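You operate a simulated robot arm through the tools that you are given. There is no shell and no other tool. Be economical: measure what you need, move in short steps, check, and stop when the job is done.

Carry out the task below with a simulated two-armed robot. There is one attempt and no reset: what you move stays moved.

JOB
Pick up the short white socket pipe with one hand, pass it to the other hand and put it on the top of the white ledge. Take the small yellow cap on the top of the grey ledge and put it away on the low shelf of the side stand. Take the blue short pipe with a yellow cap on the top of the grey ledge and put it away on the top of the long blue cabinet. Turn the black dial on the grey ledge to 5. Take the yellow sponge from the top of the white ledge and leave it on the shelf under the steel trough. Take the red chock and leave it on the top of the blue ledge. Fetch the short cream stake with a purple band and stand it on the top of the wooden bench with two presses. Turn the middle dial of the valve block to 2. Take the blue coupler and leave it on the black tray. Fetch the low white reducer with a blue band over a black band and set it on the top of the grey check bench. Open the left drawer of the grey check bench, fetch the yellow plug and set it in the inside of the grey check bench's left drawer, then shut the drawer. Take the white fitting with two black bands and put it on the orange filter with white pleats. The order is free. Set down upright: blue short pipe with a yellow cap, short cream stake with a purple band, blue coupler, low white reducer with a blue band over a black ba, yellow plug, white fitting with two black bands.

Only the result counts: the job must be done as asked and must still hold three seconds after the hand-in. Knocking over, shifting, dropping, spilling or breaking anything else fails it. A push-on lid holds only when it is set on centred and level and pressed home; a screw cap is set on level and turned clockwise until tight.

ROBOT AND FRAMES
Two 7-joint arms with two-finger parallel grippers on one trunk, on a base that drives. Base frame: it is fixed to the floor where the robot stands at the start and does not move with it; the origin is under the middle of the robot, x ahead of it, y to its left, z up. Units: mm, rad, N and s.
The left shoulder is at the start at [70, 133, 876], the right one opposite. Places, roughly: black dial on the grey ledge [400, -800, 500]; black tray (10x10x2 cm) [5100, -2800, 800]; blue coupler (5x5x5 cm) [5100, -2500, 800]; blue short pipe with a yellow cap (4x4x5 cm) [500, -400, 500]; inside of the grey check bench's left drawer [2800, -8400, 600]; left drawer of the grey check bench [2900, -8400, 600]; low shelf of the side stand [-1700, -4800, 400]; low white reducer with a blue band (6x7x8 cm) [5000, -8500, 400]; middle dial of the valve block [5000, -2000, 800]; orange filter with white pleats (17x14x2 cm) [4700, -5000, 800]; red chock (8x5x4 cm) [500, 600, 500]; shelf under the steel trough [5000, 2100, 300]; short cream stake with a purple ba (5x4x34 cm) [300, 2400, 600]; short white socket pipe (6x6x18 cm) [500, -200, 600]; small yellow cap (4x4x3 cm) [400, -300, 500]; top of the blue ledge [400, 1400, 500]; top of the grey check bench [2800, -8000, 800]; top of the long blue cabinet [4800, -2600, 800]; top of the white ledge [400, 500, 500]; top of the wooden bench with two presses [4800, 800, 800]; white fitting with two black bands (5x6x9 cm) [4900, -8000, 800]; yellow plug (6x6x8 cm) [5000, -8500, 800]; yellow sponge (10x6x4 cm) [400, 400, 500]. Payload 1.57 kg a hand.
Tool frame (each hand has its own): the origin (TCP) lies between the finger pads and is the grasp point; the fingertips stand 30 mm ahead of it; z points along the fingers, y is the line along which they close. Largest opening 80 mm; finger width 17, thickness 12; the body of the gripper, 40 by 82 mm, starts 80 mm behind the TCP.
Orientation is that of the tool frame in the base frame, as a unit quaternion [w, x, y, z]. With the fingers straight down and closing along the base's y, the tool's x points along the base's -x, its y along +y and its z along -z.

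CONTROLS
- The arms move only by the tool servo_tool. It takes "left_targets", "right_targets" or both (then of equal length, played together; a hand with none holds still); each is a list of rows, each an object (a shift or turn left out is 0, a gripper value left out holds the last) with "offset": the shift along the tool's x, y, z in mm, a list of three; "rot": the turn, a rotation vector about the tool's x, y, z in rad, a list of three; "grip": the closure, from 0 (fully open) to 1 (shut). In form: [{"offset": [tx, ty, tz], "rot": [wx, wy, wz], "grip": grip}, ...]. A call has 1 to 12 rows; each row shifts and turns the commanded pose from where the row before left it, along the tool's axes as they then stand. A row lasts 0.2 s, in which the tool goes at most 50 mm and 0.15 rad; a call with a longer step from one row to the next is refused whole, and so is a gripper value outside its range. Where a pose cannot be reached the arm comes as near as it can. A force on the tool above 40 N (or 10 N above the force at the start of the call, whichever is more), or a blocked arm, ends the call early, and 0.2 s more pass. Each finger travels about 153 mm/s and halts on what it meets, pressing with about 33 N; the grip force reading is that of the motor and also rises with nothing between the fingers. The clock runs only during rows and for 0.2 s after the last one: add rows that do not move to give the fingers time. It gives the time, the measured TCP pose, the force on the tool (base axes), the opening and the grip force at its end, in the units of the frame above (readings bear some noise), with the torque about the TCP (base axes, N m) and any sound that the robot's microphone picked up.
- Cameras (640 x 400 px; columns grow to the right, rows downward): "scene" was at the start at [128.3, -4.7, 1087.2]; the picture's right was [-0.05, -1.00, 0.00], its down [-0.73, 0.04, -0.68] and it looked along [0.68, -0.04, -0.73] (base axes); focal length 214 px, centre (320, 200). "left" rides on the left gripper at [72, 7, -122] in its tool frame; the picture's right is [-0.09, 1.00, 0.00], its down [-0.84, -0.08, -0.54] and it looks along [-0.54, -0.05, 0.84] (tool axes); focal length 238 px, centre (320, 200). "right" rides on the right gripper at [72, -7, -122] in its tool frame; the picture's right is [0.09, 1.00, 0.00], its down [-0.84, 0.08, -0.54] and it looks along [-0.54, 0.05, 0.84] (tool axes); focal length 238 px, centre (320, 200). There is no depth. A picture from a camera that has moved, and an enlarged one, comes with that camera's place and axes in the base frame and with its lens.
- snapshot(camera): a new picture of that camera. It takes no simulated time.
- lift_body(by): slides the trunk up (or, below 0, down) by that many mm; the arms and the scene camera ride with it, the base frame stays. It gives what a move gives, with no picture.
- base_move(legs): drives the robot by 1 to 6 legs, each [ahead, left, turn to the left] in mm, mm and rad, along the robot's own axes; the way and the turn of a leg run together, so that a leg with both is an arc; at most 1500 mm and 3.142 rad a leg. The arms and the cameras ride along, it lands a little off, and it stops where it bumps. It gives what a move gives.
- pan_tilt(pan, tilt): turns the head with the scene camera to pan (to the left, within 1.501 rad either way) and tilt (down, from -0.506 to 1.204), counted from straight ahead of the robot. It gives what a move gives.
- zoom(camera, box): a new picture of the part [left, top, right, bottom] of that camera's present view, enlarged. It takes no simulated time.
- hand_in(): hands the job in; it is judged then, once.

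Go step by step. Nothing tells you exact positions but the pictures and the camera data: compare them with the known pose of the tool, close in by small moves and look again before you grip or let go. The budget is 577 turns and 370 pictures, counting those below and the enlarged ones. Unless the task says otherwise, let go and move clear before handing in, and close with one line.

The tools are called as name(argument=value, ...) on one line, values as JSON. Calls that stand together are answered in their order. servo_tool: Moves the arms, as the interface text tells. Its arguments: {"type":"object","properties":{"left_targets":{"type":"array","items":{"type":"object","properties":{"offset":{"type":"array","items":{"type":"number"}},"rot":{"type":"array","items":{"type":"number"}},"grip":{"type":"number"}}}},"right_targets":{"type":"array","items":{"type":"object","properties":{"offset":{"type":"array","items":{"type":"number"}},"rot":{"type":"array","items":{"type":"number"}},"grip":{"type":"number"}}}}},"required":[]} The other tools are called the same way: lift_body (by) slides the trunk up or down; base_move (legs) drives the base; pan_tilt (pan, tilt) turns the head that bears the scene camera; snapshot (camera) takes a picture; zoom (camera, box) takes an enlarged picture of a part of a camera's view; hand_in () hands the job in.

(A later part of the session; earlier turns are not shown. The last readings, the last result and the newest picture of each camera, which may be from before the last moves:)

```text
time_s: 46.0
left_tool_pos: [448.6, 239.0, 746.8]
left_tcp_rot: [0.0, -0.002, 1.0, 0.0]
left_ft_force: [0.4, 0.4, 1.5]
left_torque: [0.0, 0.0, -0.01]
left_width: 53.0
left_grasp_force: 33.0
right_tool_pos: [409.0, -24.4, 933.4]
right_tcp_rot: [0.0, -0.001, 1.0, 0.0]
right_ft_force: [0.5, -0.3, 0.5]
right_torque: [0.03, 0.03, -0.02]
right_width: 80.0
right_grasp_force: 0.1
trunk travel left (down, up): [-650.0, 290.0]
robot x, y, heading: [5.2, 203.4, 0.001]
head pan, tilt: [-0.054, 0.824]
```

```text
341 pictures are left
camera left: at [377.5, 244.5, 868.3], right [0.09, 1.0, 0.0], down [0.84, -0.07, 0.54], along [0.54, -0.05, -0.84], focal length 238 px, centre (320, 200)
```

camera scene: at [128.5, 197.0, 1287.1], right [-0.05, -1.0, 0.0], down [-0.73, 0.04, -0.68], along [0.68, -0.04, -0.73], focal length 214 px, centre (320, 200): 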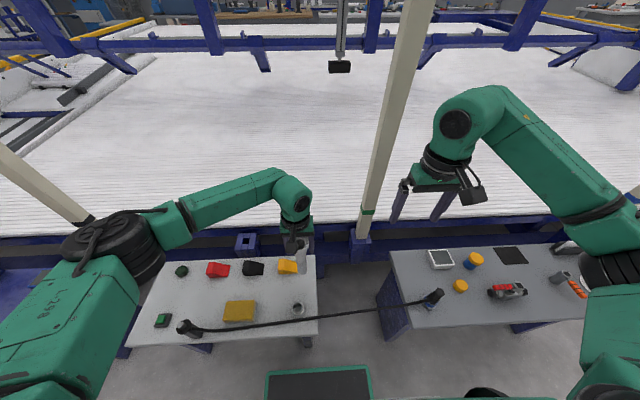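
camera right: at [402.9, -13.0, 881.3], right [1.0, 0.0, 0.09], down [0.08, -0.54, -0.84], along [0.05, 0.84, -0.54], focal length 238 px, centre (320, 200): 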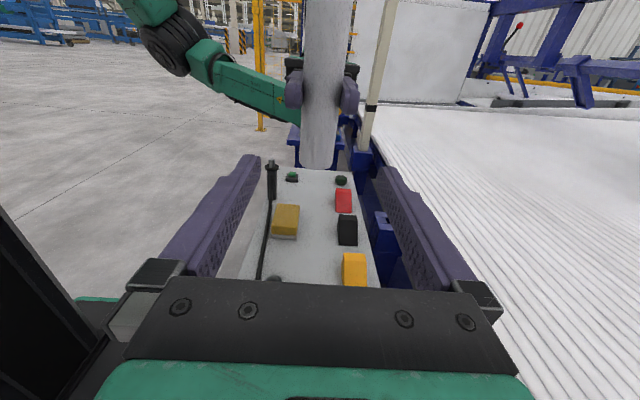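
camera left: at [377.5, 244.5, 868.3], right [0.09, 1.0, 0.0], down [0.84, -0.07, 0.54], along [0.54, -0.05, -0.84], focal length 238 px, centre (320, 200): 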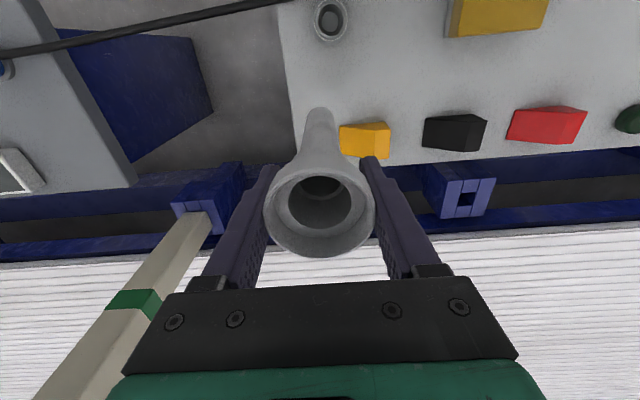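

Over the free spot. Lower until the pipe is just above the ledge, then touch down gently.

servo_tool(left_targets=[{"offset": [0, 0, 30]}, {"offset": [0, 0, 30]}, {"offset": [0, 0, 25]}, {"offset": [0, 0, 5]}, {}])

snapshot(camera="left")

zoom(camera="scene", box=[220, 180, 380, 340])

```text
time_s: 47.2
left_tool_pos: [447.8, 241.0, 657.1]
left_tcp_rot: [0.0, -0.002, 1.0, 0.0]
left_ft_force: [-0.7, 0.2, -0.1]
left_torque: [-0.01, 0.01, 0.0]
left_width: 53.0
left_grasp_force: 32.8
right_tool_pos: [409.1, -21.9, 933.4]
right_tcp_rot: [0.0, 0.0, 1.0, 0.0]
right_ft_force: [-0.7, 0.3, -0.2]
right_torque: [0.02, 0.0, 0.01]
right_width: 79.8
right_grasp_force: 0.0
trunk travel left (down, up): [-650.0, 290.0]
robot x, y, heading: [0.0, 202.7, 0.007]
head pan, tilt: [-0.054, 0.824]
```

```text
340 pictures are left
camera left: at [376.1, 246.6, 777.9], right [0.09, 1.0, 0.0], down [0.84, -0.07, 0.54], along [0.54, -0.05, -0.84], focal length 238 px, centre (320, 200)
```

left: 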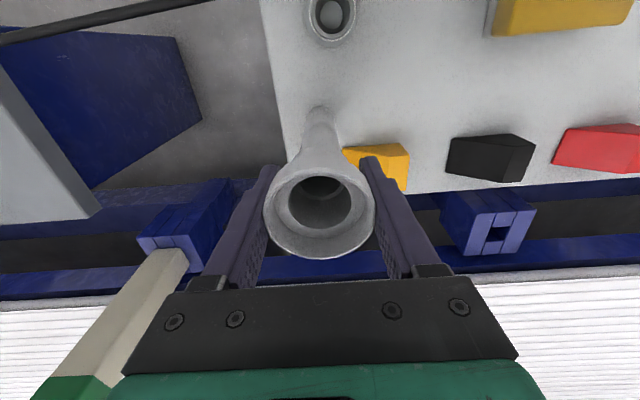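

```text
2.50 times, centred on (300, 260) of scene
camera zoom: at [128.2, 197.4, 1287.2], right [-0.05, -1.0, 0.0], down [-0.73, 0.04, -0.68], along [0.68, -0.04, -0.73], focal length 536 px, centre (370, 50)
```

zoom: 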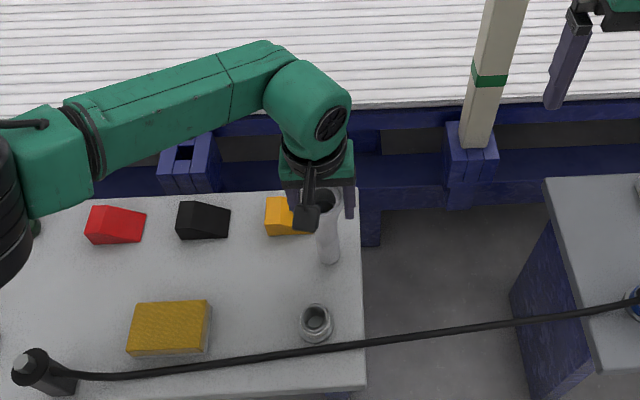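

Nearly down. Now small 3 mm steps until contact shows.

servo_tool(left_targets=[{"offset": [0, 0, 3]}, {"offset": [0, 0, 3]}, {"offset": [0, 0, 3]}, {}])

```text
time_s: 48.2
left_tool_pos: [448.3, 240.7, 647.9]
left_tcp_rot: [0.002, -0.002, 1.0, 0.0]
left_ft_force: [-0.8, 3.8, 14.1]
left_torque: [0.45, 0.04, 0.0]
left_width: 53.1
left_grasp_force: 32.7
right_tool_pos: [408.3, -22.7, 933.8]
right_tcp_rot: [0.001, -0.001, 1.0, 0.0]
right_ft_force: [0.4, -0.2, 0.2]
right_torque: [0.01, 0.02, 0.01]
right_width: 79.7
right_grasp_force: 0.0
trunk travel left (down, up): [-650.0, 290.0]
robot x, y, heading: [-4.1, 202.4, 0.006]
head pan, tilt: [-0.054, 0.824]
```

Contact at z≈648. Release and rise.

servo_tool(left_targets=[{"offset": [0, 0, -1]}, {"grip": 0.2}, {"grip": 0.1}, {"grip": 0}, {"grip": 0}, {"offset": [0, 0, -20]}, {"offset": [0, 0, -40]}, {"offset": [0, 0, -40]}, {"offset": [0, 0, -40]}, {}])

snapshot(camera="left")

```text
time_s: 50.4
left_tool_pos: [447.6, 240.4, 789.0]
left_tcp_rot: [0.0, -0.002, 1.0, 0.0]
left_ft_force: [-0.2, 0.2, 0.0]
left_torque: [-0.04, 0.02, 0.0]
left_width: 80.0
left_grasp_force: 0.1
right_tool_pos: [409.5, -22.6, 933.9]
right_tcp_rot: [0.0, -0.001, 1.0, 0.0]
right_ft_force: [0.7, 0.2, -0.2]
right_torque: [0.01, -0.02, -0.01]
right_width: 79.9
right_grasp_force: 0.1
trunk travel left (down, up): [-650.0, 290.0]
robot x, y, heading: [2.3, 201.8, 0.006]
head pan, tilt: [-0.054, 0.824]
```

```text
338 pictures are left
camera left: at [374.5, 247.6, 909.1], right [0.09, 1.0, 0.0], down [0.84, -0.07, 0.54], along [0.54, -0.05, -0.84], focal length 238 px, centre (320, 200)
```

left: 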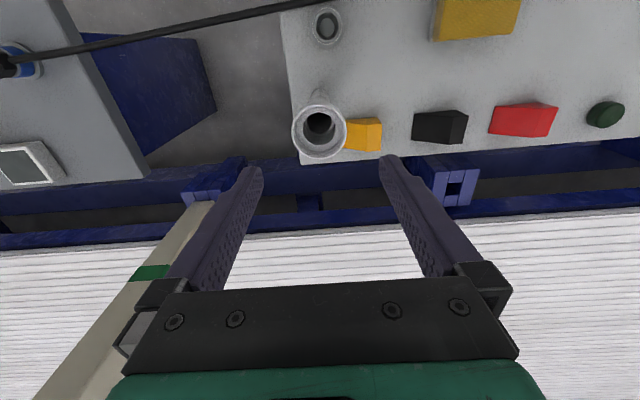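

The pipe stands on the white ledge. Next: red chock (left hand) and sponge (right hand). I'll drive 320 mm left and roll both hands 90° to close along x.

base_move(legs=[[0, 320, 0]])

servo_tool(left_targets=[{"rot": [0, 0, 0.1428]}, {"rot": [0, 0, 0.1428]}, {"rot": [0, 0, 0.1428]}, {"rot": [0, 0, 0.1428]}, {"rot": [0, 0, 0.1428]}, {"rot": [0, 0, 0.1428]}, {"rot": [0, 0, 0.1428]}, {"rot": [0, 0, 0.1428]}, {"rot": [0, 0, 0.1428]}, {"rot": [0, 0, 0.1428]}, {"rot": [0, 0, 0.1428]}, {}], right_targets=[{"rot": [0, 0, -0.1428]}, {"rot": [0, 0, -0.1428]}, {"rot": [0, 0, -0.1428]}, {"rot": [0, 0, -0.1428]}, {"rot": [0, 0, -0.1428]}, {"rot": [0, 0, -0.1428]}, {"rot": [0, 0, -0.1428]}, {"rot": [0, 0, -0.1428]}, {"rot": [0, 0, -0.1428]}, {"rot": [0, 0, -0.1428]}, {"rot": [0, 0, -0.1428]}, {}])

snapshot(camera="left")

snapshot(camera="right")

snapshot(camera="scene")

```text
time_s: 52.5
left_tool_pos: [446.1, 557.5, 787.4]
left_tcp_rot: [0.0, -0.001, 1.0, 0.0]
left_ft_force: [1.1, -0.9, 0.0]
left_torque: [0.03, 0.03, -0.01]
left_width: 80.0
left_grasp_force: 0.0
right_tool_pos: [407.9, 294.5, 933.0]
right_tcp_rot: [0.0, -0.001, 1.0, 0.0]
right_ft_force: [-0.5, 0.3, -0.9]
right_torque: [0.01, -0.03, -0.01]
right_width: 79.6
right_grasp_force: 0.1
trunk travel left (down, up): [-650.0, 290.0]
robot x, y, heading: [-0.5, 520.1, 0.002]
head pan, tilt: [-0.054, 0.824]
```

```text
time_s: 55.1
left_tool_pos: [400.7, 558.7, 819.8]
left_tcp_rot: [0.0, 0.448, 0.894, -0.001]
left_ft_force: [0.5, 0.2, 0.0]
left_torque: [0.02, -0.02, 0.01]
left_width: 80.0
left_grasp_force: 0.0
left hand out of reach, approached as far as the arm can: row 7, 8, 9, 10, 11
right_tool_pos: [399.8, 293.9, 932.4]
right_tcp_rot: [0.007, -0.265, 0.964, -0.029]
right_ft_force: [0.0, -0.1, -0.5]
right_torque: [0.03, 0.03, 0.01]
right_width: 80.0
right_grasp_force: 0.1
right hand out of reach, approached as far as the arm can: row 4, 5, 6, 7, 8, 9, 10, 11
trunk travel left (down, up): [-650.0, 290.0]
robot x, y, heading: [0.7, 517.4, -0.001]
head pan, tilt: [-0.054, 0.824]
```

```text
337 pictures are left
camera left: at [363.3, 620.0, 941.5], right [0.85, 0.52, 0.0], down [0.44, -0.72, 0.54], along [0.28, -0.46, -0.84], focal length 238 px, centre (320, 200)
```

left: 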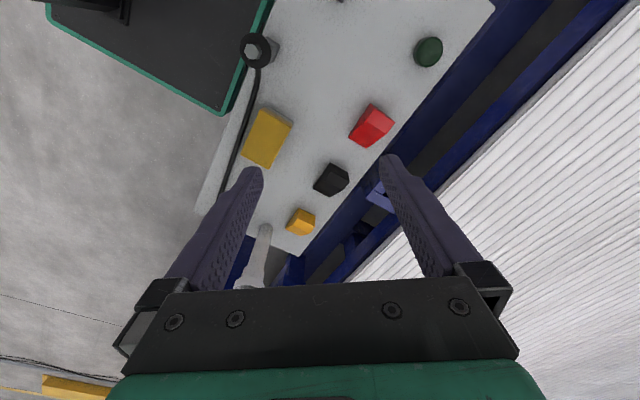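

```text
336 pictures are left
camera right: at [337.8, 257.6, 1054.7], right [-0.59, 0.81, -0.06], down [0.66, 0.52, 0.53], along [0.46, 0.27, -0.84], focal length 238 px, centre (320, 200)
```

right: 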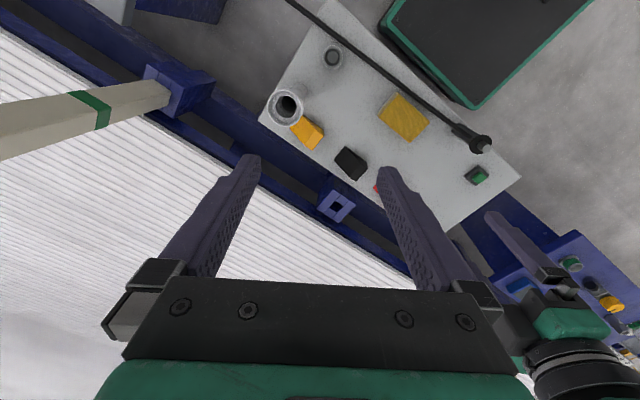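

```text
335 pictures are left
camera scene: at [127.8, 514.7, 1287.1], right [-0.05, -1.0, 0.0], down [-0.73, 0.04, -0.68], along [0.68, -0.04, -0.73], focal length 214 px, centre (320, 200)
```

scene: 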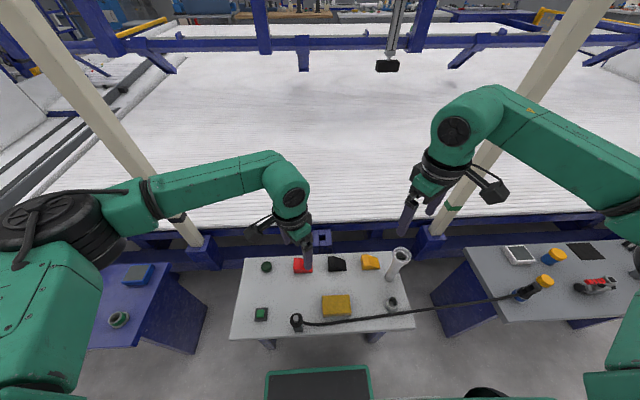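

Rolling that way hits a wrist limit. I'll roll the left hand the other way instead, and return the right to its former roll.

servo_tool(left_targets=[{"rot": [0, 0, -0.148]}, {"rot": [0, 0, -0.148]}, {"rot": [0, 0, -0.148]}, {"rot": [0, 0, -0.148]}, {"rot": [0, 0, -0.148]}, {"rot": [0, 0, -0.148]}, {"rot": [0, 0, -0.148]}, {"rot": [0, 0, -0.148]}, {"rot": [0, 0, -0.148]}, {"rot": [0, 0, -0.148]}, {"rot": [0, 0, -0.148]}, {"rot": [0, 0, -0.148]}], right_targets=[{"rot": [0, 0, 0.137], "offset": [0, -20, 0]}, {"rot": [0, 0, 0.137], "offset": [0, -20, 0]}, {"rot": [0, 0, 0.137], "offset": [0, -20, 0]}, {"rot": [0, 0, 0.137], "offset": [0, -20, 0]}, {}, {}, {}, {}, {}, {}, {}, {}])

servo_tool(left_targets=[{"rot": [0, 0, -0.144]}, {"rot": [0, 0, -0.144]}, {"rot": [0, 0, -0.144]}, {"rot": [0, 0, -0.144]}, {"rot": [0, 0, -0.144]}, {}])

snapshot(camera="left")

```text
time_s: 57.7
left_tool_pos: [400.7, 558.8, 820.7]
left_tcp_rot: [-0.002, -0.411, 0.911, -0.001]
left_ft_force: [0.8, -0.4, 0.1]
left_torque: [0.02, 0.0, -0.02]
left_width: 80.2
left_grasp_force: 0.0
right_tool_pos: [425.5, 216.2, 938.1]
right_tcp_rot: [0.015, 0.006, 1.0, -0.027]
right_ft_force: [0.1, -0.9, -1.0]
right_torque: [0.0, 0.0, 0.03]
right_width: 80.1
right_grasp_force: 0.0
trunk travel left (down, up): [-650.0, 290.0]
robot x, y, heading: [-0.5, 516.6, -0.001]
head pan, tilt: [-0.054, 0.824]
```

```text
time_s: 59.1
left_tool_pos: [399.9, 558.5, 822.0]
left_tcp_rot: [-0.001, -0.707, 0.708, 0.0]
left_ft_force: [0.1, 0.2, -0.4]
left_torque: [0.02, -0.01, 0.05]
left_width: 79.9
left_grasp_force: 0.1
right_tool_pos: [426.0, 216.9, 937.7]
right_tcp_rot: [0.015, 0.006, 1.0, -0.026]
right_ft_force: [-0.1, -0.4, 0.2]
right_torque: [-0.01, -0.03, -0.01]
right_width: 79.9
right_grasp_force: 0.1
trunk travel left (down, up): [-650.0, 290.0]
robot x, y, heading: [-2.5, 520.8, 0.0]
head pan, tilt: [-0.054, 0.824]
```

```text
334 pictures are left
camera left: at [394.3, 486.8, 942.5], right [-1.0, 0.09, 0.0], down [0.08, 0.84, 0.54], along [0.05, 0.54, -0.84], focal length 238 px, centre (320, 200)
```

left: 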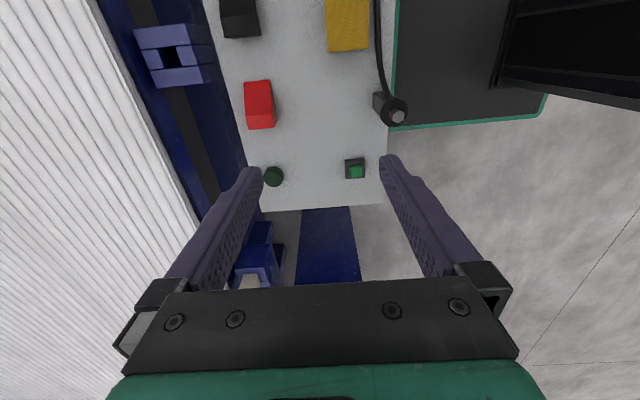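

Rolling this way works. The chock is around (504,561). I'll lower the trunk 150 mm and bring the left hand above it.

lift_body(by=-150)

servo_tool(left_targets=[{"offset": [0, -35, 0]}, {"offset": [0, -35, 0]}, {"offset": [-3, -34, 0]}, {"offset": [0, 0, 30]}, {}])

snapshot(camera="left")

```text
time_s: 60.9
left_tool_pos: [400.4, 559.0, 670.9]
left_tcp_rot: [-0.001, -0.706, 0.708, -0.001]
left_ft_force: [-0.6, -0.3, 0.0]
left_torque: [0.02, 0.0, -0.01]
left_width: 80.0
left_grasp_force: 0.1
right_tool_pos: [426.0, 217.2, 790.1]
right_tcp_rot: [0.015, 0.005, 1.0, -0.026]
right_ft_force: [0.1, 0.2, 0.1]
right_torque: [0.01, -0.01, 0.02]
right_width: 79.9
right_grasp_force: 0.0
trunk travel left (down, up): [-500.0, 440.0]
robot x, y, heading: [3.7, 518.7, 0.003]
head pan, tilt: [-0.054, 0.824]
```

```text
time_s: 62.1
left_tool_pos: [503.5, 563.1, 641.9]
left_tcp_rot: [0.0, -0.706, 0.708, 0.001]
left_ft_force: [0.7, -0.8, -0.6]
left_torque: [-0.03, -0.01, 0.02]
left_width: 80.0
left_grasp_force: 0.0
right_tool_pos: [425.1, 217.6, 788.6]
right_tcp_rot: [0.014, 0.006, 1.0, -0.026]
right_ft_force: [-1.2, -0.1, 0.0]
right_torque: [0.0, 0.01, -0.04]
right_width: 79.8
right_grasp_force: 0.1
trunk travel left (down, up): [-500.0, 440.0]
robot x, y, heading: [1.0, 519.2, 0.002]
head pan, tilt: [-0.054, 0.824]
```

```text
333 pictures are left
camera left: at [497.1, 490.4, 762.8], right [-1.0, 0.1, 0.0], down [0.08, 0.84, 0.54], along [0.05, 0.54, -0.84], focal length 238 px, centre (320, 200)
```

left: 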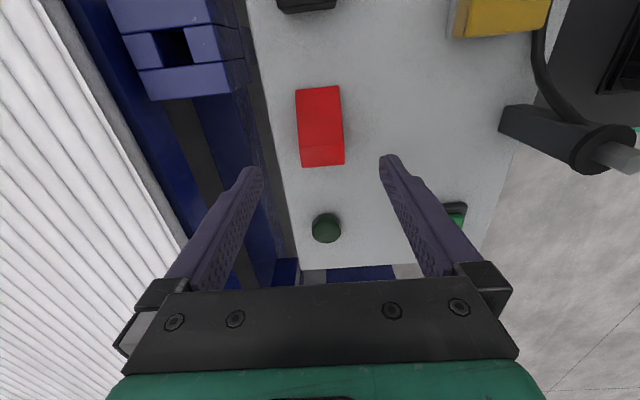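

Well aligned in x. Shift 20 mm toward the tall end and descend.

servo_tool(left_targets=[{"offset": [-18, 0, 25]}, {"offset": [0, 0, 35]}, {"offset": [0, 0, 35]}, {"offset": [0, 0, 25]}, {}])

snapshot(camera="left")

```text
time_s: 63.1
left_tool_pos: [504.9, 580.6, 529.6]
left_tcp_rot: [-0.001, -0.706, 0.708, -0.002]
left_ft_force: [-12.8, 4.4, 19.8]
left_torque: [0.28, 1.28, -0.2]
left_width: 80.0
left_grasp_force: 0.1
right_tool_pos: [424.1, 216.8, 789.3]
right_tcp_rot: [0.016, 0.006, 1.0, -0.027]
right_ft_force: [0.7, -0.4, -0.4]
right_torque: [-0.02, 0.03, -0.04]
right_width: 79.8
right_grasp_force: 0.0
trunk travel left (down, up): [-500.0, 440.0]
robot x, y, heading: [1.4, 518.1, 0.002]
head pan, tilt: [-0.054, 0.824]
stopped in row 5 (left hand): the force on the tool passed its limit (the readings are from after the stop); the commanded pose is now the measured one
```

```text
332 pictures are left
camera left: at [499.1, 509.1, 651.7], right [-1.0, 0.09, 0.0], down [0.08, 0.84, 0.54], along [0.05, 0.53, -0.84], focal length 238 px, centre (320, 200)
```

left: 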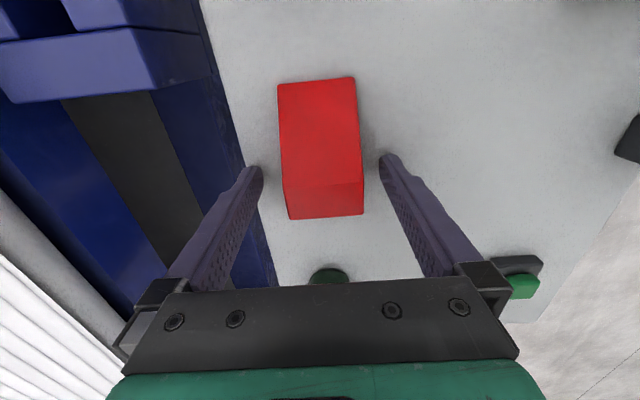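

The fingertips are touching the ledge (so its top is nearer z≈499). Raise 3 mm and close on the chock.

servo_tool(left_targets=[{"offset": [0, 0, -3]}, {"grip": 1}, {"grip": 1}, {"grip": 1}, {"grip": 1}, {"offset": [0, 0, -30]}, {"offset": [0, 0, -40]}, {"offset": [0, 0, -40]}, {}])

snapshot(camera="left")

```text
time_s: 65.1
left_tool_pos: [505.6, 582.7, 641.3]
left_tcp_rot: [0.0, -0.707, 0.707, -0.004]
left_ft_force: [-0.2, -0.7, -1.0]
left_torque: [0.01, -0.03, 0.0]
left_width: 44.6
left_grasp_force: 33.0
right_tool_pos: [426.5, 216.0, 788.3]
right_tcp_rot: [0.015, 0.005, 1.0, -0.027]
right_ft_force: [0.6, 0.1, -0.8]
right_torque: [0.02, -0.02, -0.02]
right_width: 79.9
right_grasp_force: 0.1
trunk travel left (down, up): [-500.0, 440.0]
robot x, y, heading: [-1.8, 520.4, 0.001]
head pan, tilt: [-0.054, 0.824]
```

```text
331 pictures are left
camera left: at [500.1, 510.5, 762.5], right [-1.0, 0.09, 0.0], down [0.08, 0.84, 0.54], along [0.05, 0.53, -0.84], focal length 238 px, centre (320, 200)
```

left: 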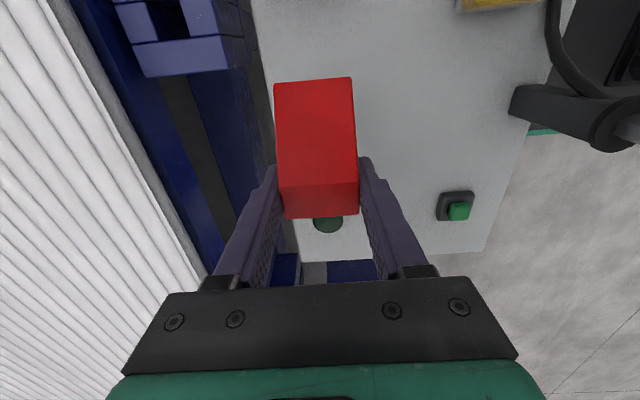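

The chock is held. Now move the left hand aside/up, and level and roll the right hand for the sponge.

servo_tool(left_targets=[{"offset": [0, 0, -35]}, {"offset": [0, 0, -35]}, {"offset": [0, 0, -35]}, {"offset": [-40, 40, 0]}, {"offset": [-40, 20, 0]}, {}, {}, {}, {}, {}, {}, {}], right_targets=[{"rot": [-0.052, 0.03, -0.012]}, {"rot": [0, 0, 0.1428]}, {"rot": [0, 0, 0.1428]}, {"rot": [0, 0, 0.1428]}, {"rot": [0, 0, 0.1428]}, {"rot": [0, 0, 0.1428]}, {"rot": [0, 0, 0.1428]}, {"rot": [0, 0, 0.1428]}, {"rot": [0, 0, 0.1428]}, {"rot": [0, 0, 0.1428]}, {"rot": [0, 0, 0.1428]}, {"rot": [0, 0, 0.1428]}])

servo_tool(right_targets=[{"offset": [40, -18, 0]}, {"offset": [40, -18, 0]}, {"offset": [40, -18, 0]}, {"offset": [40, -17, 0]}, {"offset": [40, 0, 30]}, {"offset": [45, 0, 40]}, {}])

snapshot(camera="right")

snapshot(camera="scene")

```text
refused: row 4 steps farther than a row can; nothing moved
```

```text
refused: row 6 steps farther than a row can; nothing moved
```

```text
330 pictures are left
camera right: at [350.9, 218.4, 906.9], right [-0.08, 1.0, -0.06], down [0.82, 0.1, 0.56], along [0.56, 0.0, -0.83], focal length 238 px, centre (320, 200)
```

right: 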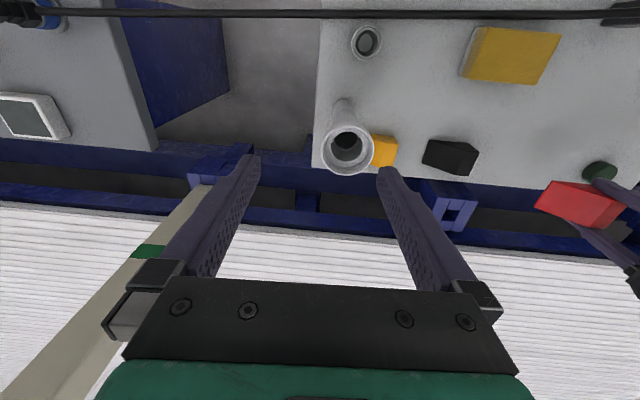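

```text
329 pictures are left
camera scene: at [128.0, 515.3, 1137.1], right [-0.05, -1.0, 0.0], down [-0.73, 0.04, -0.68], along [0.68, -0.04, -0.73], focal length 214 px, centre (320, 200)
```

scene: 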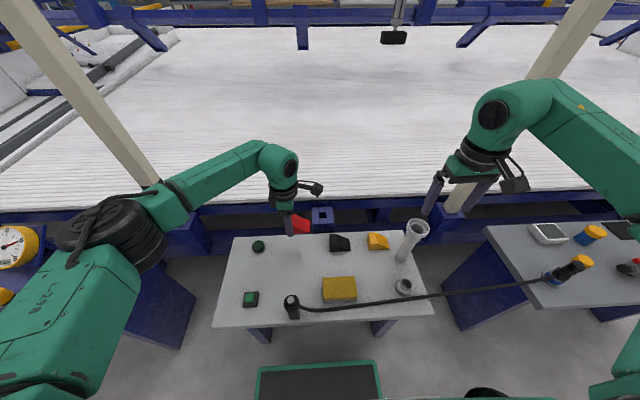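

A row was too long; I'll redo it with smaller rows.

servo_tool(left_targets=[{"offset": [0, 0, -35]}, {"offset": [0, 0, -35]}, {"offset": [0, 0, -35]}, {"offset": [-30, 30, 0]}, {"offset": [-30, 30, 0]}, {"offset": [-20, 20, 0]}, {}, {}, {}, {}, {}, {}], right_targets=[{"rot": [-0.052, 0.03, -0.012]}, {"rot": [0, 0, 0.1428]}, {"rot": [0, 0, 0.1428]}, {"rot": [0, 0, 0.1428]}, {"rot": [0, 0, 0.1428]}, {"rot": [0, 0, 0.1428]}, {"rot": [0, 0, 0.1428]}, {"rot": [0, 0, 0.1428]}, {"rot": [0, 0, 0.1428]}, {"rot": [0, 0, 0.1428]}, {"rot": [0, 0, 0.1428]}, {"rot": [0, 0, 0.1428]}])

servo_tool(right_targets=[{"offset": [40, -18, 0]}, {"offset": [40, -18, 0]}, {"offset": [40, -18, 0]}, {"offset": [40, -17, 0]}, {"offset": [40, 0, 25]}, {"offset": [40, 0, 25]}, {"offset": [8, 0, 30]}, {}])

snapshot(camera="right")

```text
time_s: 67.7
left_tool_pos: [426.1, 660.7, 743.1]
left_tcp_rot: [0.0, -0.706, 0.708, -0.004]
left_ft_force: [0.1, -0.8, -0.9]
left_torque: [-0.05, 0.01, 0.0]
left_width: 44.5
left_grasp_force: 32.9
right_tool_pos: [426.6, 218.3, 788.9]
right_tcp_rot: [0.0, 0.708, 0.707, -0.002]
right_ft_force: [-0.6, -0.4, 0.1]
right_torque: [-0.01, -0.01, -0.01]
right_width: 80.0
right_grasp_force: 0.1
trunk travel left (down, up): [-500.0, 440.0]
robot x, y, heading: [-0.4, 518.5, 0.003]
head pan, tilt: [-0.054, 0.824]
```

```text
time_s: 69.5
left_tool_pos: [426.9, 659.5, 742.3]
left_tcp_rot: [0.0, -0.707, 0.708, -0.004]
left_ft_force: [0.2, 0.3, -1.4]
left_torque: [-0.02, 0.02, 0.02]
left_width: 44.2
left_grasp_force: 33.2
right_tool_pos: [353.6, 464.3, 709.2]
right_tcp_rot: [0.0, 0.706, 0.708, -0.001]
right_ft_force: [0.7, -0.1, 0.1]
right_torque: [0.03, 0.04, 0.01]
right_width: 79.9
right_grasp_force: 0.0
trunk travel left (down, up): [-500.0, 440.0]
robot x, y, heading: [-1.3, 516.5, 0.008]
head pan, tilt: [-0.054, 0.824]
```

```text
328 pictures are left
camera right: at [347.5, 536.1, 828.8], right [1.0, 0.09, 0.0], down [0.08, -0.84, 0.54], along [0.05, -0.54, -0.84], focal length 238 px, centre (320, 200)
```

right: 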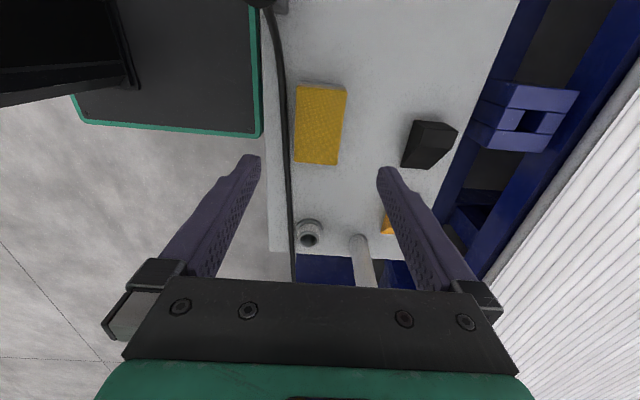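

The sponge is at about (354,451); the cable lies just in front of it at z≈508, so I'll grip only the sponge's upper part with tips above the cable.

servo_tool(right_targets=[{"offset": [-13, 0, 30], "grip": 0.08}, {"offset": [0, 0, 40]}, {"offset": [0, 0, 40]}, {"offset": [0, 0, 30]}, {}])

snapshot(camera="right")

zoom(camera="scene", box=[240, 220, 440, 345])

```text
time_s: 70.7
left_tool_pos: [427.2, 660.5, 743.7]
left_tcp_rot: [0.001, -0.707, 0.707, -0.003]
left_ft_force: [0.0, -0.4, -1.4]
left_torque: [0.01, -0.01, 0.02]
left_width: 44.4
left_grasp_force: 32.9
right_tool_pos: [353.4, 450.3, 566.6]
right_tcp_rot: [-0.001, 0.706, 0.708, 0.0]
right_ft_force: [-0.7, 0.1, 0.8]
right_torque: [0.0, -0.02, -0.02]
right_width: 73.6
right_grasp_force: 0.1
trunk travel left (down, up): [-500.0, 440.0]
robot x, y, heading: [1.2, 520.6, 0.001]
head pan, tilt: [-0.054, 0.824]
```

```text
327 pictures are left
camera right: at [346.8, 523.4, 688.0], right [1.0, 0.09, 0.0], down [0.08, -0.84, 0.54], along [0.05, -0.54, -0.84], focal length 238 px, centre (320, 200)
```

right: 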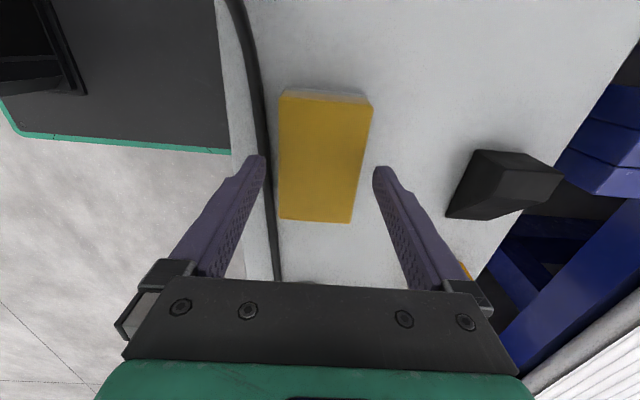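

```text
3.20 times, centred on (340, 282) of scene
camera zoom: at [127.6, 515.3, 1137.2], right [-0.05, -1.0, 0.0], down [-0.73, 0.04, -0.68], along [0.68, -0.04, -0.73], focal length 686 px, centre (256, -64)
```

zoom: 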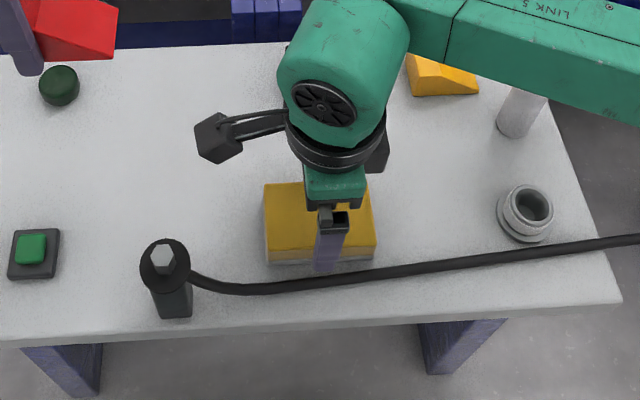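

Lower 10 mm more, then close on the sponge and lift.

servo_tool(right_targets=[{"offset": [0, 2, 8]}, {"offset": [0, 0, 3]}, {"grip": 1}, {"grip": 1}, {"grip": 1}, {"grip": 1}, {"offset": [0, 0, -10]}, {"offset": [0, 0, -30]}, {"offset": [0, 0, -40]}, {}])

snapshot(camera="right")

```text
time_s: 72.9
left_tool_pos: [427.3, 660.0, 743.4]
left_tcp_rot: [0.0, -0.707, 0.707, -0.002]
left_ft_force: [-0.5, 0.4, -0.9]
left_torque: [0.03, 0.0, 0.02]
left_width: 44.4
left_grasp_force: 33.4
right_tool_pos: [354.6, 453.0, 638.2]
right_tcp_rot: [0.0, 0.706, 0.708, -0.002]
right_ft_force: [-0.5, 0.1, -1.0]
right_torque: [-0.01, 0.01, 0.02]
right_width: 58.6
right_grasp_force: 32.9
trunk travel left (down, up): [-500.0, 440.0]
robot x, y, heading: [4.1, 523.7, 0.004]
head pan, tilt: [-0.054, 0.824]
```

```text
325 pictures are left
camera right: at [347.9, 524.7, 758.4], right [1.0, 0.09, 0.0], down [0.08, -0.84, 0.54], along [0.05, -0.54, -0.84], focal length 238 px, centre (320, 200)
```

right: 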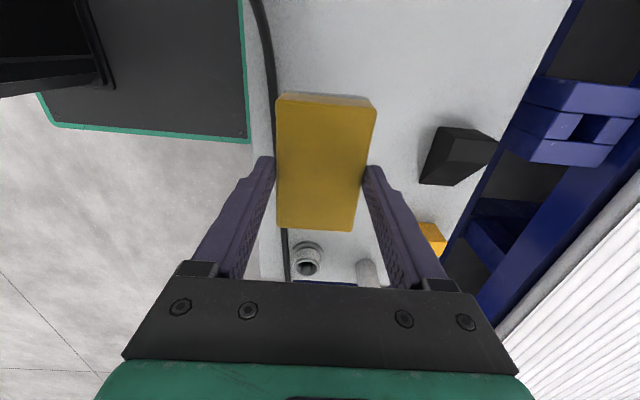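

The sponge is held. Raise it, then pan the head left to see the way to the blue ledge.

servo_tool(right_targets=[{"offset": [0, 0, -40]}, {"offset": [0, 0, -40]}, {"offset": [0, 0, -40]}, {}])

pan_tilt(pan=0.9, tilt=0.6)

snapshot(camera="scene")

```text
time_s: 73.9
left_tool_pos: [426.8, 659.8, 743.4]
left_tcp_rot: [0.0, -0.707, 0.708, -0.004]
left_ft_force: [0.9, 0.5, -1.1]
left_torque: [0.01, 0.03, 0.01]
left_width: 44.7
left_grasp_force: 32.8
right_tool_pos: [355.8, 451.8, 756.4]
right_tcp_rot: [-0.001, 0.707, 0.707, -0.001]
right_ft_force: [-0.1, 0.4, 0.4]
right_torque: [0.01, 0.01, 0.02]
right_width: 58.7
right_grasp_force: 33.1
trunk travel left (down, up): [-500.0, 440.0]
robot x, y, heading: [-1.5, 516.3, 0.002]
head pan, tilt: [-0.054, 0.824]
```

```text
time_s: 75.2
left_tool_pos: [425.8, 660.4, 743.4]
left_tcp_rot: [-0.001, -0.706, 0.708, -0.004]
left_ft_force: [-0.5, -0.3, -1.3]
left_torque: [0.03, -0.03, -0.03]
left_width: 44.6
left_grasp_force: 32.8
right_tool_pos: [356.6, 451.8, 755.7]
right_tcp_rot: [0.0, 0.706, 0.708, -0.001]
right_ft_force: [0.2, -0.6, -0.5]
right_torque: [0.03, -0.01, 0.01]
right_width: 58.8
right_grasp_force: 32.7
trunk travel left (down, up): [-500.0, 440.0]
robot x, y, heading: [-2.2, 520.3, 0.003]
head pan, tilt: [0.901, 0.6]
```

```text
324 pictures are left
camera scene: at [103.2, 588.9, 1156.0], right [0.78, -0.62, 0.0], down [-0.35, -0.44, -0.82], along [0.51, 0.65, -0.57], focal length 214 px, centre (320, 200)
```

scene: 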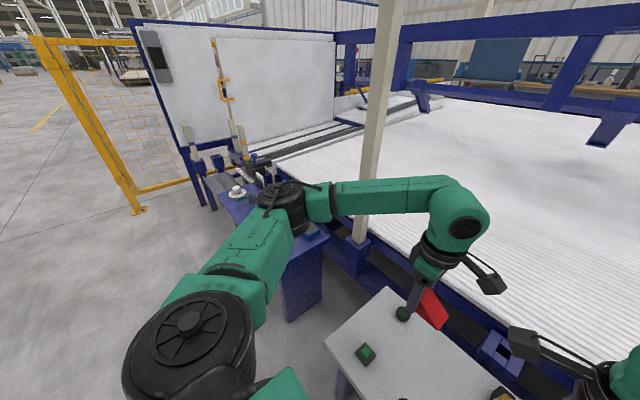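

The way left is clear along the ledges. Drive 700 mm left to face the blue ledge.

base_move(legs=[[0, 700, 0]])

pan_tilt(pan=0.3, tilt=0.8)

snapshot(camera="scene")

snapshot(camera="left")

```text
time_s: 79.0
left_tool_pos: [420.8, 1361.5, 744.1]
left_tcp_rot: [0.0, 0.71, -0.704, 0.005]
left_ft_force: [0.2, -1.2, -1.3]
left_torque: [0.01, -0.01, 0.02]
left_width: 44.5
left_grasp_force: 33.5
right_tool_pos: [353.4, 1155.0, 756.4]
right_tcp_rot: [0.0, 0.703, 0.711, -0.001]
right_ft_force: [-0.1, 0.2, -0.2]
right_torque: [-0.02, 0.02, 0.01]
right_width: 59.1
right_grasp_force: 33.0
trunk travel left (down, up): [-500.0, 440.0]
robot x, y, heading: [-9.6, 1218.7, 0.011]
head pan, tilt: [0.901, 0.6]
```

```text
time_s: 80.0
left_tool_pos: [420.4, 1363.2, 743.8]
left_tcp_rot: [0.0, 0.71, -0.704, 0.005]
left_ft_force: [0.7, 0.5, -1.0]
left_torque: [0.02, -0.01, -0.02]
left_width: 44.3
left_grasp_force: 32.6
right_tool_pos: [352.7, 1154.3, 755.9]
right_tcp_rot: [0.0, 0.703, 0.711, -0.001]
right_ft_force: [0.9, 0.1, -0.3]
right_torque: [-0.01, 0.0, 0.01]
right_width: 59.0
right_grasp_force: 33.5
trunk travel left (down, up): [-500.0, 440.0]
robot x, y, heading: [-4.4, 1219.9, 0.01]
head pan, tilt: [0.3, 0.799]
```

```text
323 pictures are left
camera scene: at [120.5, 1243.5, 1139.1], right [0.31, -0.95, 0.0], down [-0.68, -0.22, -0.7], along [0.66, 0.21, -0.72], focal length 214 px, centre (320, 200)
```

scene: 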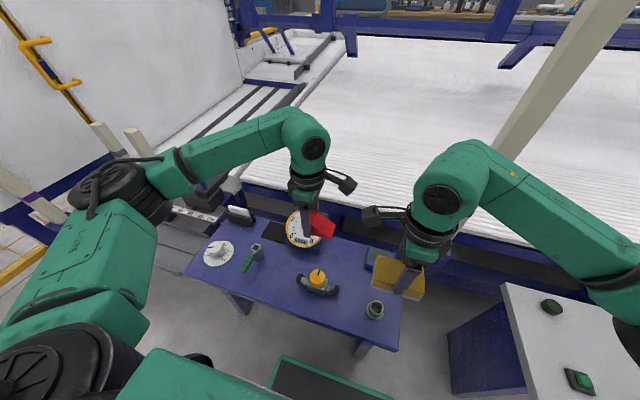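

```text
322 pictures are left
camera left: at [414.1, 1291.6, 865.2], right [-1.0, 0.08, -0.01], down [0.07, 0.84, 0.54], along [0.05, 0.53, -0.84], focal length 238 px, centre (320, 200)
```

left: 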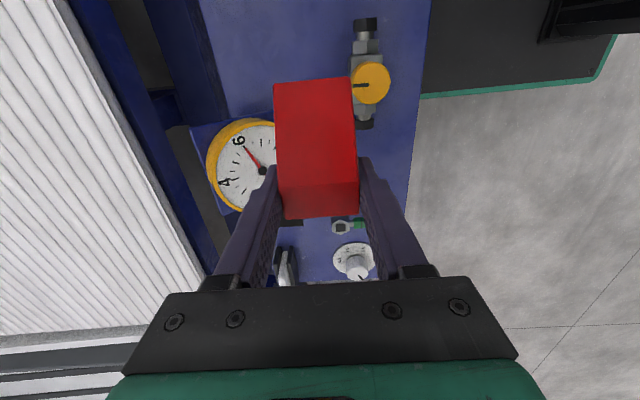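

The blue ledge has a free spot around (460,1240), between the blue box and the gauge. Move the right hand aside, then bring the left there.

servo_tool(right_targets=[{"offset": [-45, 0, 0]}, {"offset": [-45, 0, 0]}, {"offset": [-45, 0, 0]}, {"offset": [-30, 0, 0]}, {}, {}, {}, {}], left_targets=[{}, {}, {}, {"offset": [40, -15, 0]}, {"offset": [40, -15, 0]}, {"offset": [40, -10, 0]}, {}, {}])

snapshot(camera="scene")

snapshot(camera="left")

```text
time_s: 81.8
left_tool_pos: [460.2, 1242.7, 744.7]
left_tcp_rot: [0.0, 0.71, -0.704, 0.004]
left_ft_force: [-0.1, 0.0, -1.3]
left_torque: [0.0, 0.03, 0.0]
left_width: 44.7
left_grasp_force: 33.5
right_tool_pos: [351.7, 990.6, 755.1]
right_tcp_rot: [0.0, 0.703, 0.711, -0.001]
right_ft_force: [-0.2, 0.4, -0.4]
right_torque: [0.02, -0.01, -0.01]
right_width: 58.9
right_grasp_force: 33.2
trunk travel left (down, up): [-500.0, 440.0]
robot x, y, heading: [-2.3, 1219.3, 0.017]
head pan, tilt: [0.3, 0.799]
```

```text
321 pictures are left
camera scene: at [120.6, 1242.7, 1139.1], right [0.31, -0.95, 0.0], down [-0.68, -0.22, -0.7], along [0.66, 0.21, -0.72], focal length 214 px, centre (320, 200)
```

scene: 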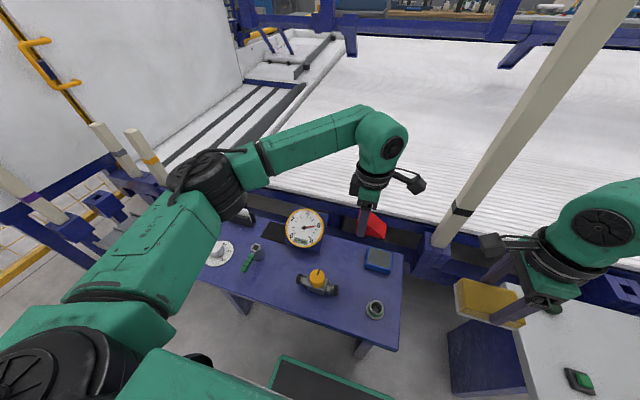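

```text
320 pictures are left
camera left: at [453.8, 1172.0, 865.8], right [-1.0, 0.08, -0.01], down [0.07, 0.84, 0.54], along [0.05, 0.54, -0.84], focal length 238 px, centre (320, 200)
```

left: 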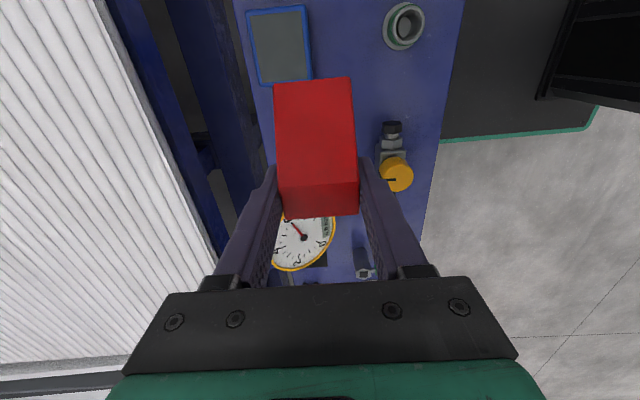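

Shift slightly clear of the blue box (to about (448,1262)) and lower.

servo_tool(left_targets=[{"offset": [-20, 12, 30]}, {"offset": [0, 0, 40]}, {"offset": [0, 0, 40]}, {"offset": [0, 0, 40]}, {"offset": [0, 0, 30]}, {"offset": [0, 0, 15]}, {}])

snapshot(camera="left")

zoom(camera="scene", box=[260, 180, 440, 340])

```text
time_s: 83.4
left_tool_pos: [450.7, 1262.3, 551.7]
left_tcp_rot: [0.0, 0.711, -0.703, 0.006]
left_ft_force: [5.6, 1.8, 16.6]
left_torque: [-0.88, -0.44, 0.29]
left_width: 44.8
left_grasp_force: 33.1
right_tool_pos: [351.3, 991.4, 756.5]
right_tcp_rot: [0.0, 0.704, 0.711, 0.0]
right_ft_force: [-0.4, 0.3, -0.3]
right_torque: [-0.01, 0.01, 0.04]
right_width: 59.0
right_grasp_force: 32.7
trunk travel left (down, up): [-500.0, 440.0]
robot x, y, heading: [-4.6, 1216.9, 0.008]
head pan, tilt: [0.3, 0.799]
```

```text
319 pictures are left
camera left: at [443.9, 1190.8, 673.2], right [-1.0, 0.08, -0.01], down [0.06, 0.84, 0.54], along [0.05, 0.53, -0.84], focal length 238 px, centre (320, 200)
```

left: 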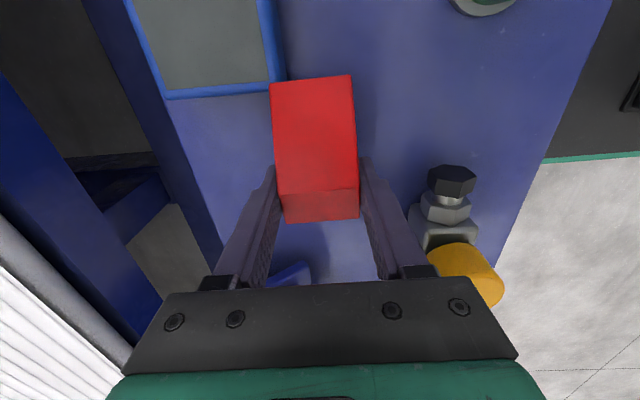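

```text
2.50 times, centred on (350, 260) of scene
camera zoom: at [118.8, 1243.7, 1139.5], right [0.31, -0.95, 0.0], down [-0.68, -0.22, -0.7], along [0.66, 0.21, -0.72], focal length 536 px, centre (245, 50)
```

zoom: 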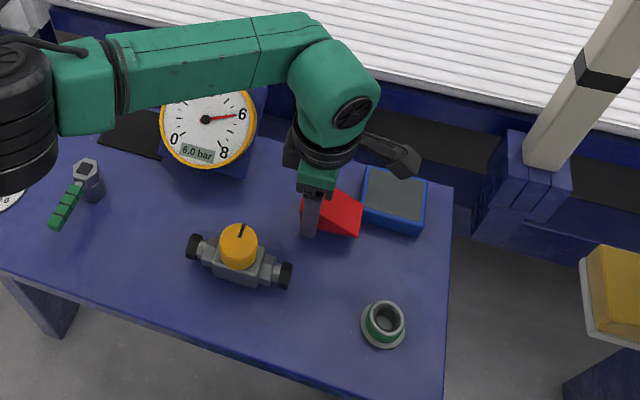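

The chock's thin end is touching the blue box's edge. Lift, shift +22 mm in y and try again.

servo_tool(left_targets=[{"offset": [0, 0, -15]}, {"offset": [0, 0, -5]}, {"offset": [-22, 3, 0]}, {"offset": [0, 0, 10]}, {}])

snapshot(camera="left")

zoom(camera="scene", box=[260, 180, 440, 340])

```text
time_s: 84.6
left_tool_pos: [446.0, 1284.5, 557.2]
left_tcp_rot: [0.001, 0.71, -0.704, 0.004]
left_ft_force: [0.1, 0.3, -0.3]
left_torque: [-0.01, 0.03, 0.01]
left_width: 44.4
left_grasp_force: 32.7
right_tool_pos: [352.0, 991.6, 756.1]
right_tcp_rot: [0.001, 0.703, 0.711, -0.001]
right_ft_force: [0.6, 0.1, 0.1]
right_torque: [-0.01, 0.02, -0.03]
right_width: 58.8
right_grasp_force: 33.2
trunk travel left (down, up): [-500.0, 440.0]
robot x, y, heading: [-3.6, 1219.1, 0.015]
head pan, tilt: [0.3, 0.799]
```

```text
317 pictures are left
camera left: at [439.8, 1212.7, 679.9], right [-1.0, 0.08, 0.0], down [0.07, 0.84, 0.54], along [0.05, 0.54, -0.84], focal length 238 px, centre (320, 200)
```

left: 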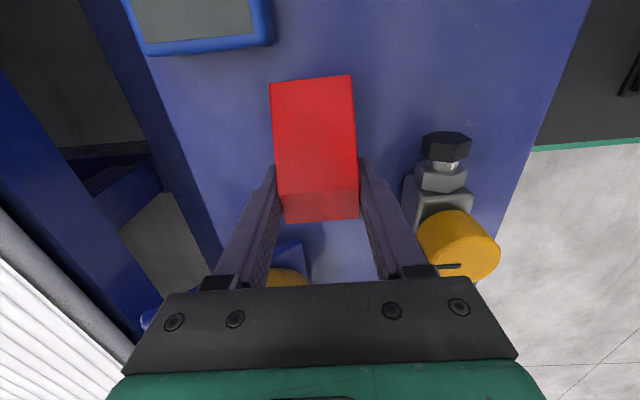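

```text
2.50 times, centred on (350, 260) of scene
camera zoom: at [120.4, 1243.5, 1139.1], right [0.31, -0.95, 0.0], down [-0.68, -0.22, -0.7], along [0.66, 0.21, -0.72], focal length 536 px, centre (245, 50)
```

zoom: 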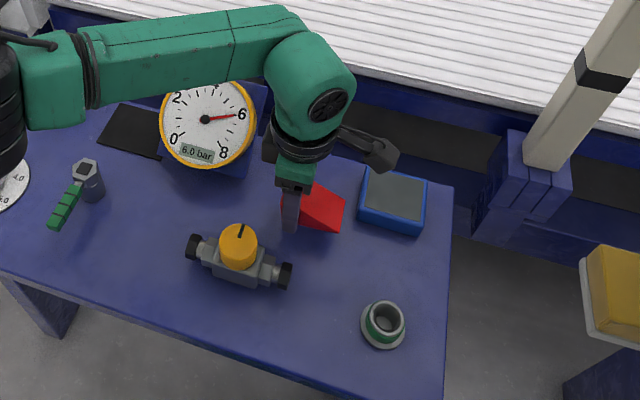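

Clear now. Lower gently to contact.

servo_tool(left_targets=[{"offset": [0, 0, 10]}, {"offset": [0, 0, 6]}, {"offset": [0, 0, 4]}, {"offset": [0, 0, 3]}, {}])

```text
time_s: 85.8
left_tool_pos: [445.2, 1284.6, 534.8]
left_tcp_rot: [0.0, 0.71, -0.704, 0.004]
left_ft_force: [-0.5, 0.8, -0.5]
left_torque: [0.03, -0.05, 0.0]
left_width: 44.3
left_grasp_force: 33.2
right_tool_pos: [352.2, 991.5, 755.5]
right_tcp_rot: [-0.001, 0.703, 0.711, -0.001]
right_ft_force: [0.1, -0.2, -0.4]
right_torque: [0.01, -0.03, -0.02]
right_width: 59.0
right_grasp_force: 33.3
trunk travel left (down, up): [-500.0, 440.0]
robot x, y, heading: [-4.8, 1220.0, 0.015]
head pan, tilt: [0.3, 0.799]
```

servo_tool(left_targets=[{"offset": [0, 0, 2]}, {"offset": [0, 0, 2]}, {"offset": [0, 0, 2]}, {}])

```text
time_s: 86.8
left_tool_pos: [448.0, 1283.9, 531.0]
left_tcp_rot: [0.0, 0.71, -0.704, 0.005]
left_ft_force: [-0.2, 1.8, 7.9]
left_torque: [0.16, 0.21, -0.07]
left_width: 44.4
left_grasp_force: 32.7
right_tool_pos: [351.6, 991.4, 756.3]
right_tcp_rot: [-0.001, 0.703, 0.711, 0.0]
right_ft_force: [-0.2, -0.8, -1.3]
right_torque: [-0.01, -0.01, 0.0]
right_width: 59.0
right_grasp_force: 33.1
trunk travel left (down, up): [-500.0, 440.0]
robot x, y, heading: [-2.8, 1216.2, 0.01]
head pan, tilt: [0.3, 0.799]
```

Contact. Open partially, rise and look.

servo_tool(left_targets=[{"grip": 0.3}, {"grip": 0.25}, {"grip": 0.25}, {"offset": [0, 0, -20]}, {"offset": [0, 0, -40]}, {"offset": [0, 0, -40]}, {"offset": [0, 0, -40], "grip": 0}, {"offset": [0, 0, -40]}, {}])

pan_tilt(pan=0.75, tilt=0.6)

snapshot(camera="scene")

snapshot(camera="left")

```text
time_s: 88.8
left_tool_pos: [446.0, 1284.9, 712.8]
left_tcp_rot: [0.001, 0.71, -0.704, 0.004]
left_ft_force: [0.6, -0.4, 0.2]
left_torque: [0.02, -0.01, 0.01]
left_width: 80.0
left_grasp_force: 0.1
right_tool_pos: [351.7, 992.7, 754.1]
right_tcp_rot: [0.0, 0.703, 0.711, -0.001]
right_ft_force: [-0.9, 0.1, -0.7]
right_torque: [0.04, 0.02, 0.02]
right_width: 58.7
right_grasp_force: 32.8
trunk travel left (down, up): [-500.0, 440.0]
robot x, y, heading: [-5.7, 1218.7, 0.006]
head pan, tilt: [0.3, 0.799]
```

```text
time_s: 89.7
left_tool_pos: [446.0, 1283.8, 711.5]
left_tcp_rot: [0.001, 0.71, -0.704, 0.005]
left_ft_force: [-0.5, -0.1, 1.0]
left_torque: [0.0, 0.01, -0.01]
left_width: 80.0
left_grasp_force: 0.0
right_tool_pos: [352.1, 991.6, 753.6]
right_tcp_rot: [-0.002, 0.704, 0.711, 0.0]
right_ft_force: [-0.2, 0.4, -0.5]
right_torque: [0.0, 0.02, -0.05]
right_width: 58.8
right_grasp_force: 33.3
trunk travel left (down, up): [-500.0, 440.0]
robot x, y, heading: [-9.0, 1216.3, 0.009]
head pan, tilt: [0.75, 0.6]
```

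```text
315 pictures are left
camera scene: at [107.7, 1279.4, 1156.0], right [0.69, -0.72, 0.0], down [-0.41, -0.39, -0.82], along [0.6, 0.57, -0.57], focal length 214 px, centre (320, 200)
```

scene: 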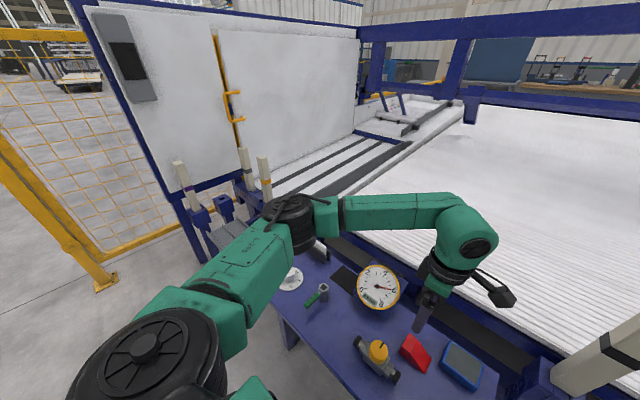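

```text
314 pictures are left
camera left: at [439.3, 1213.4, 833.5], right [-1.0, 0.08, -0.01], down [0.07, 0.84, 0.54], along [0.05, 0.54, -0.84], focal length 238 px, centre (320, 200)
```

left: 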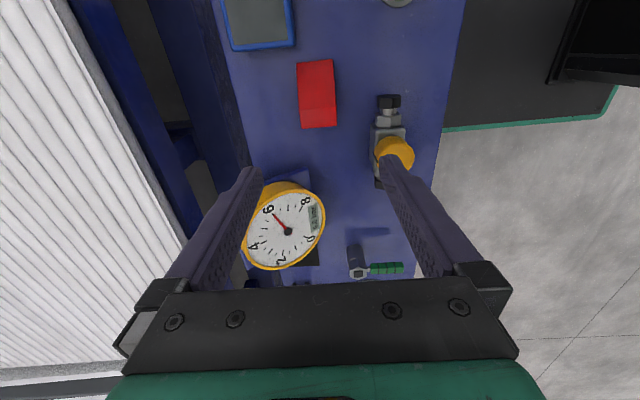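

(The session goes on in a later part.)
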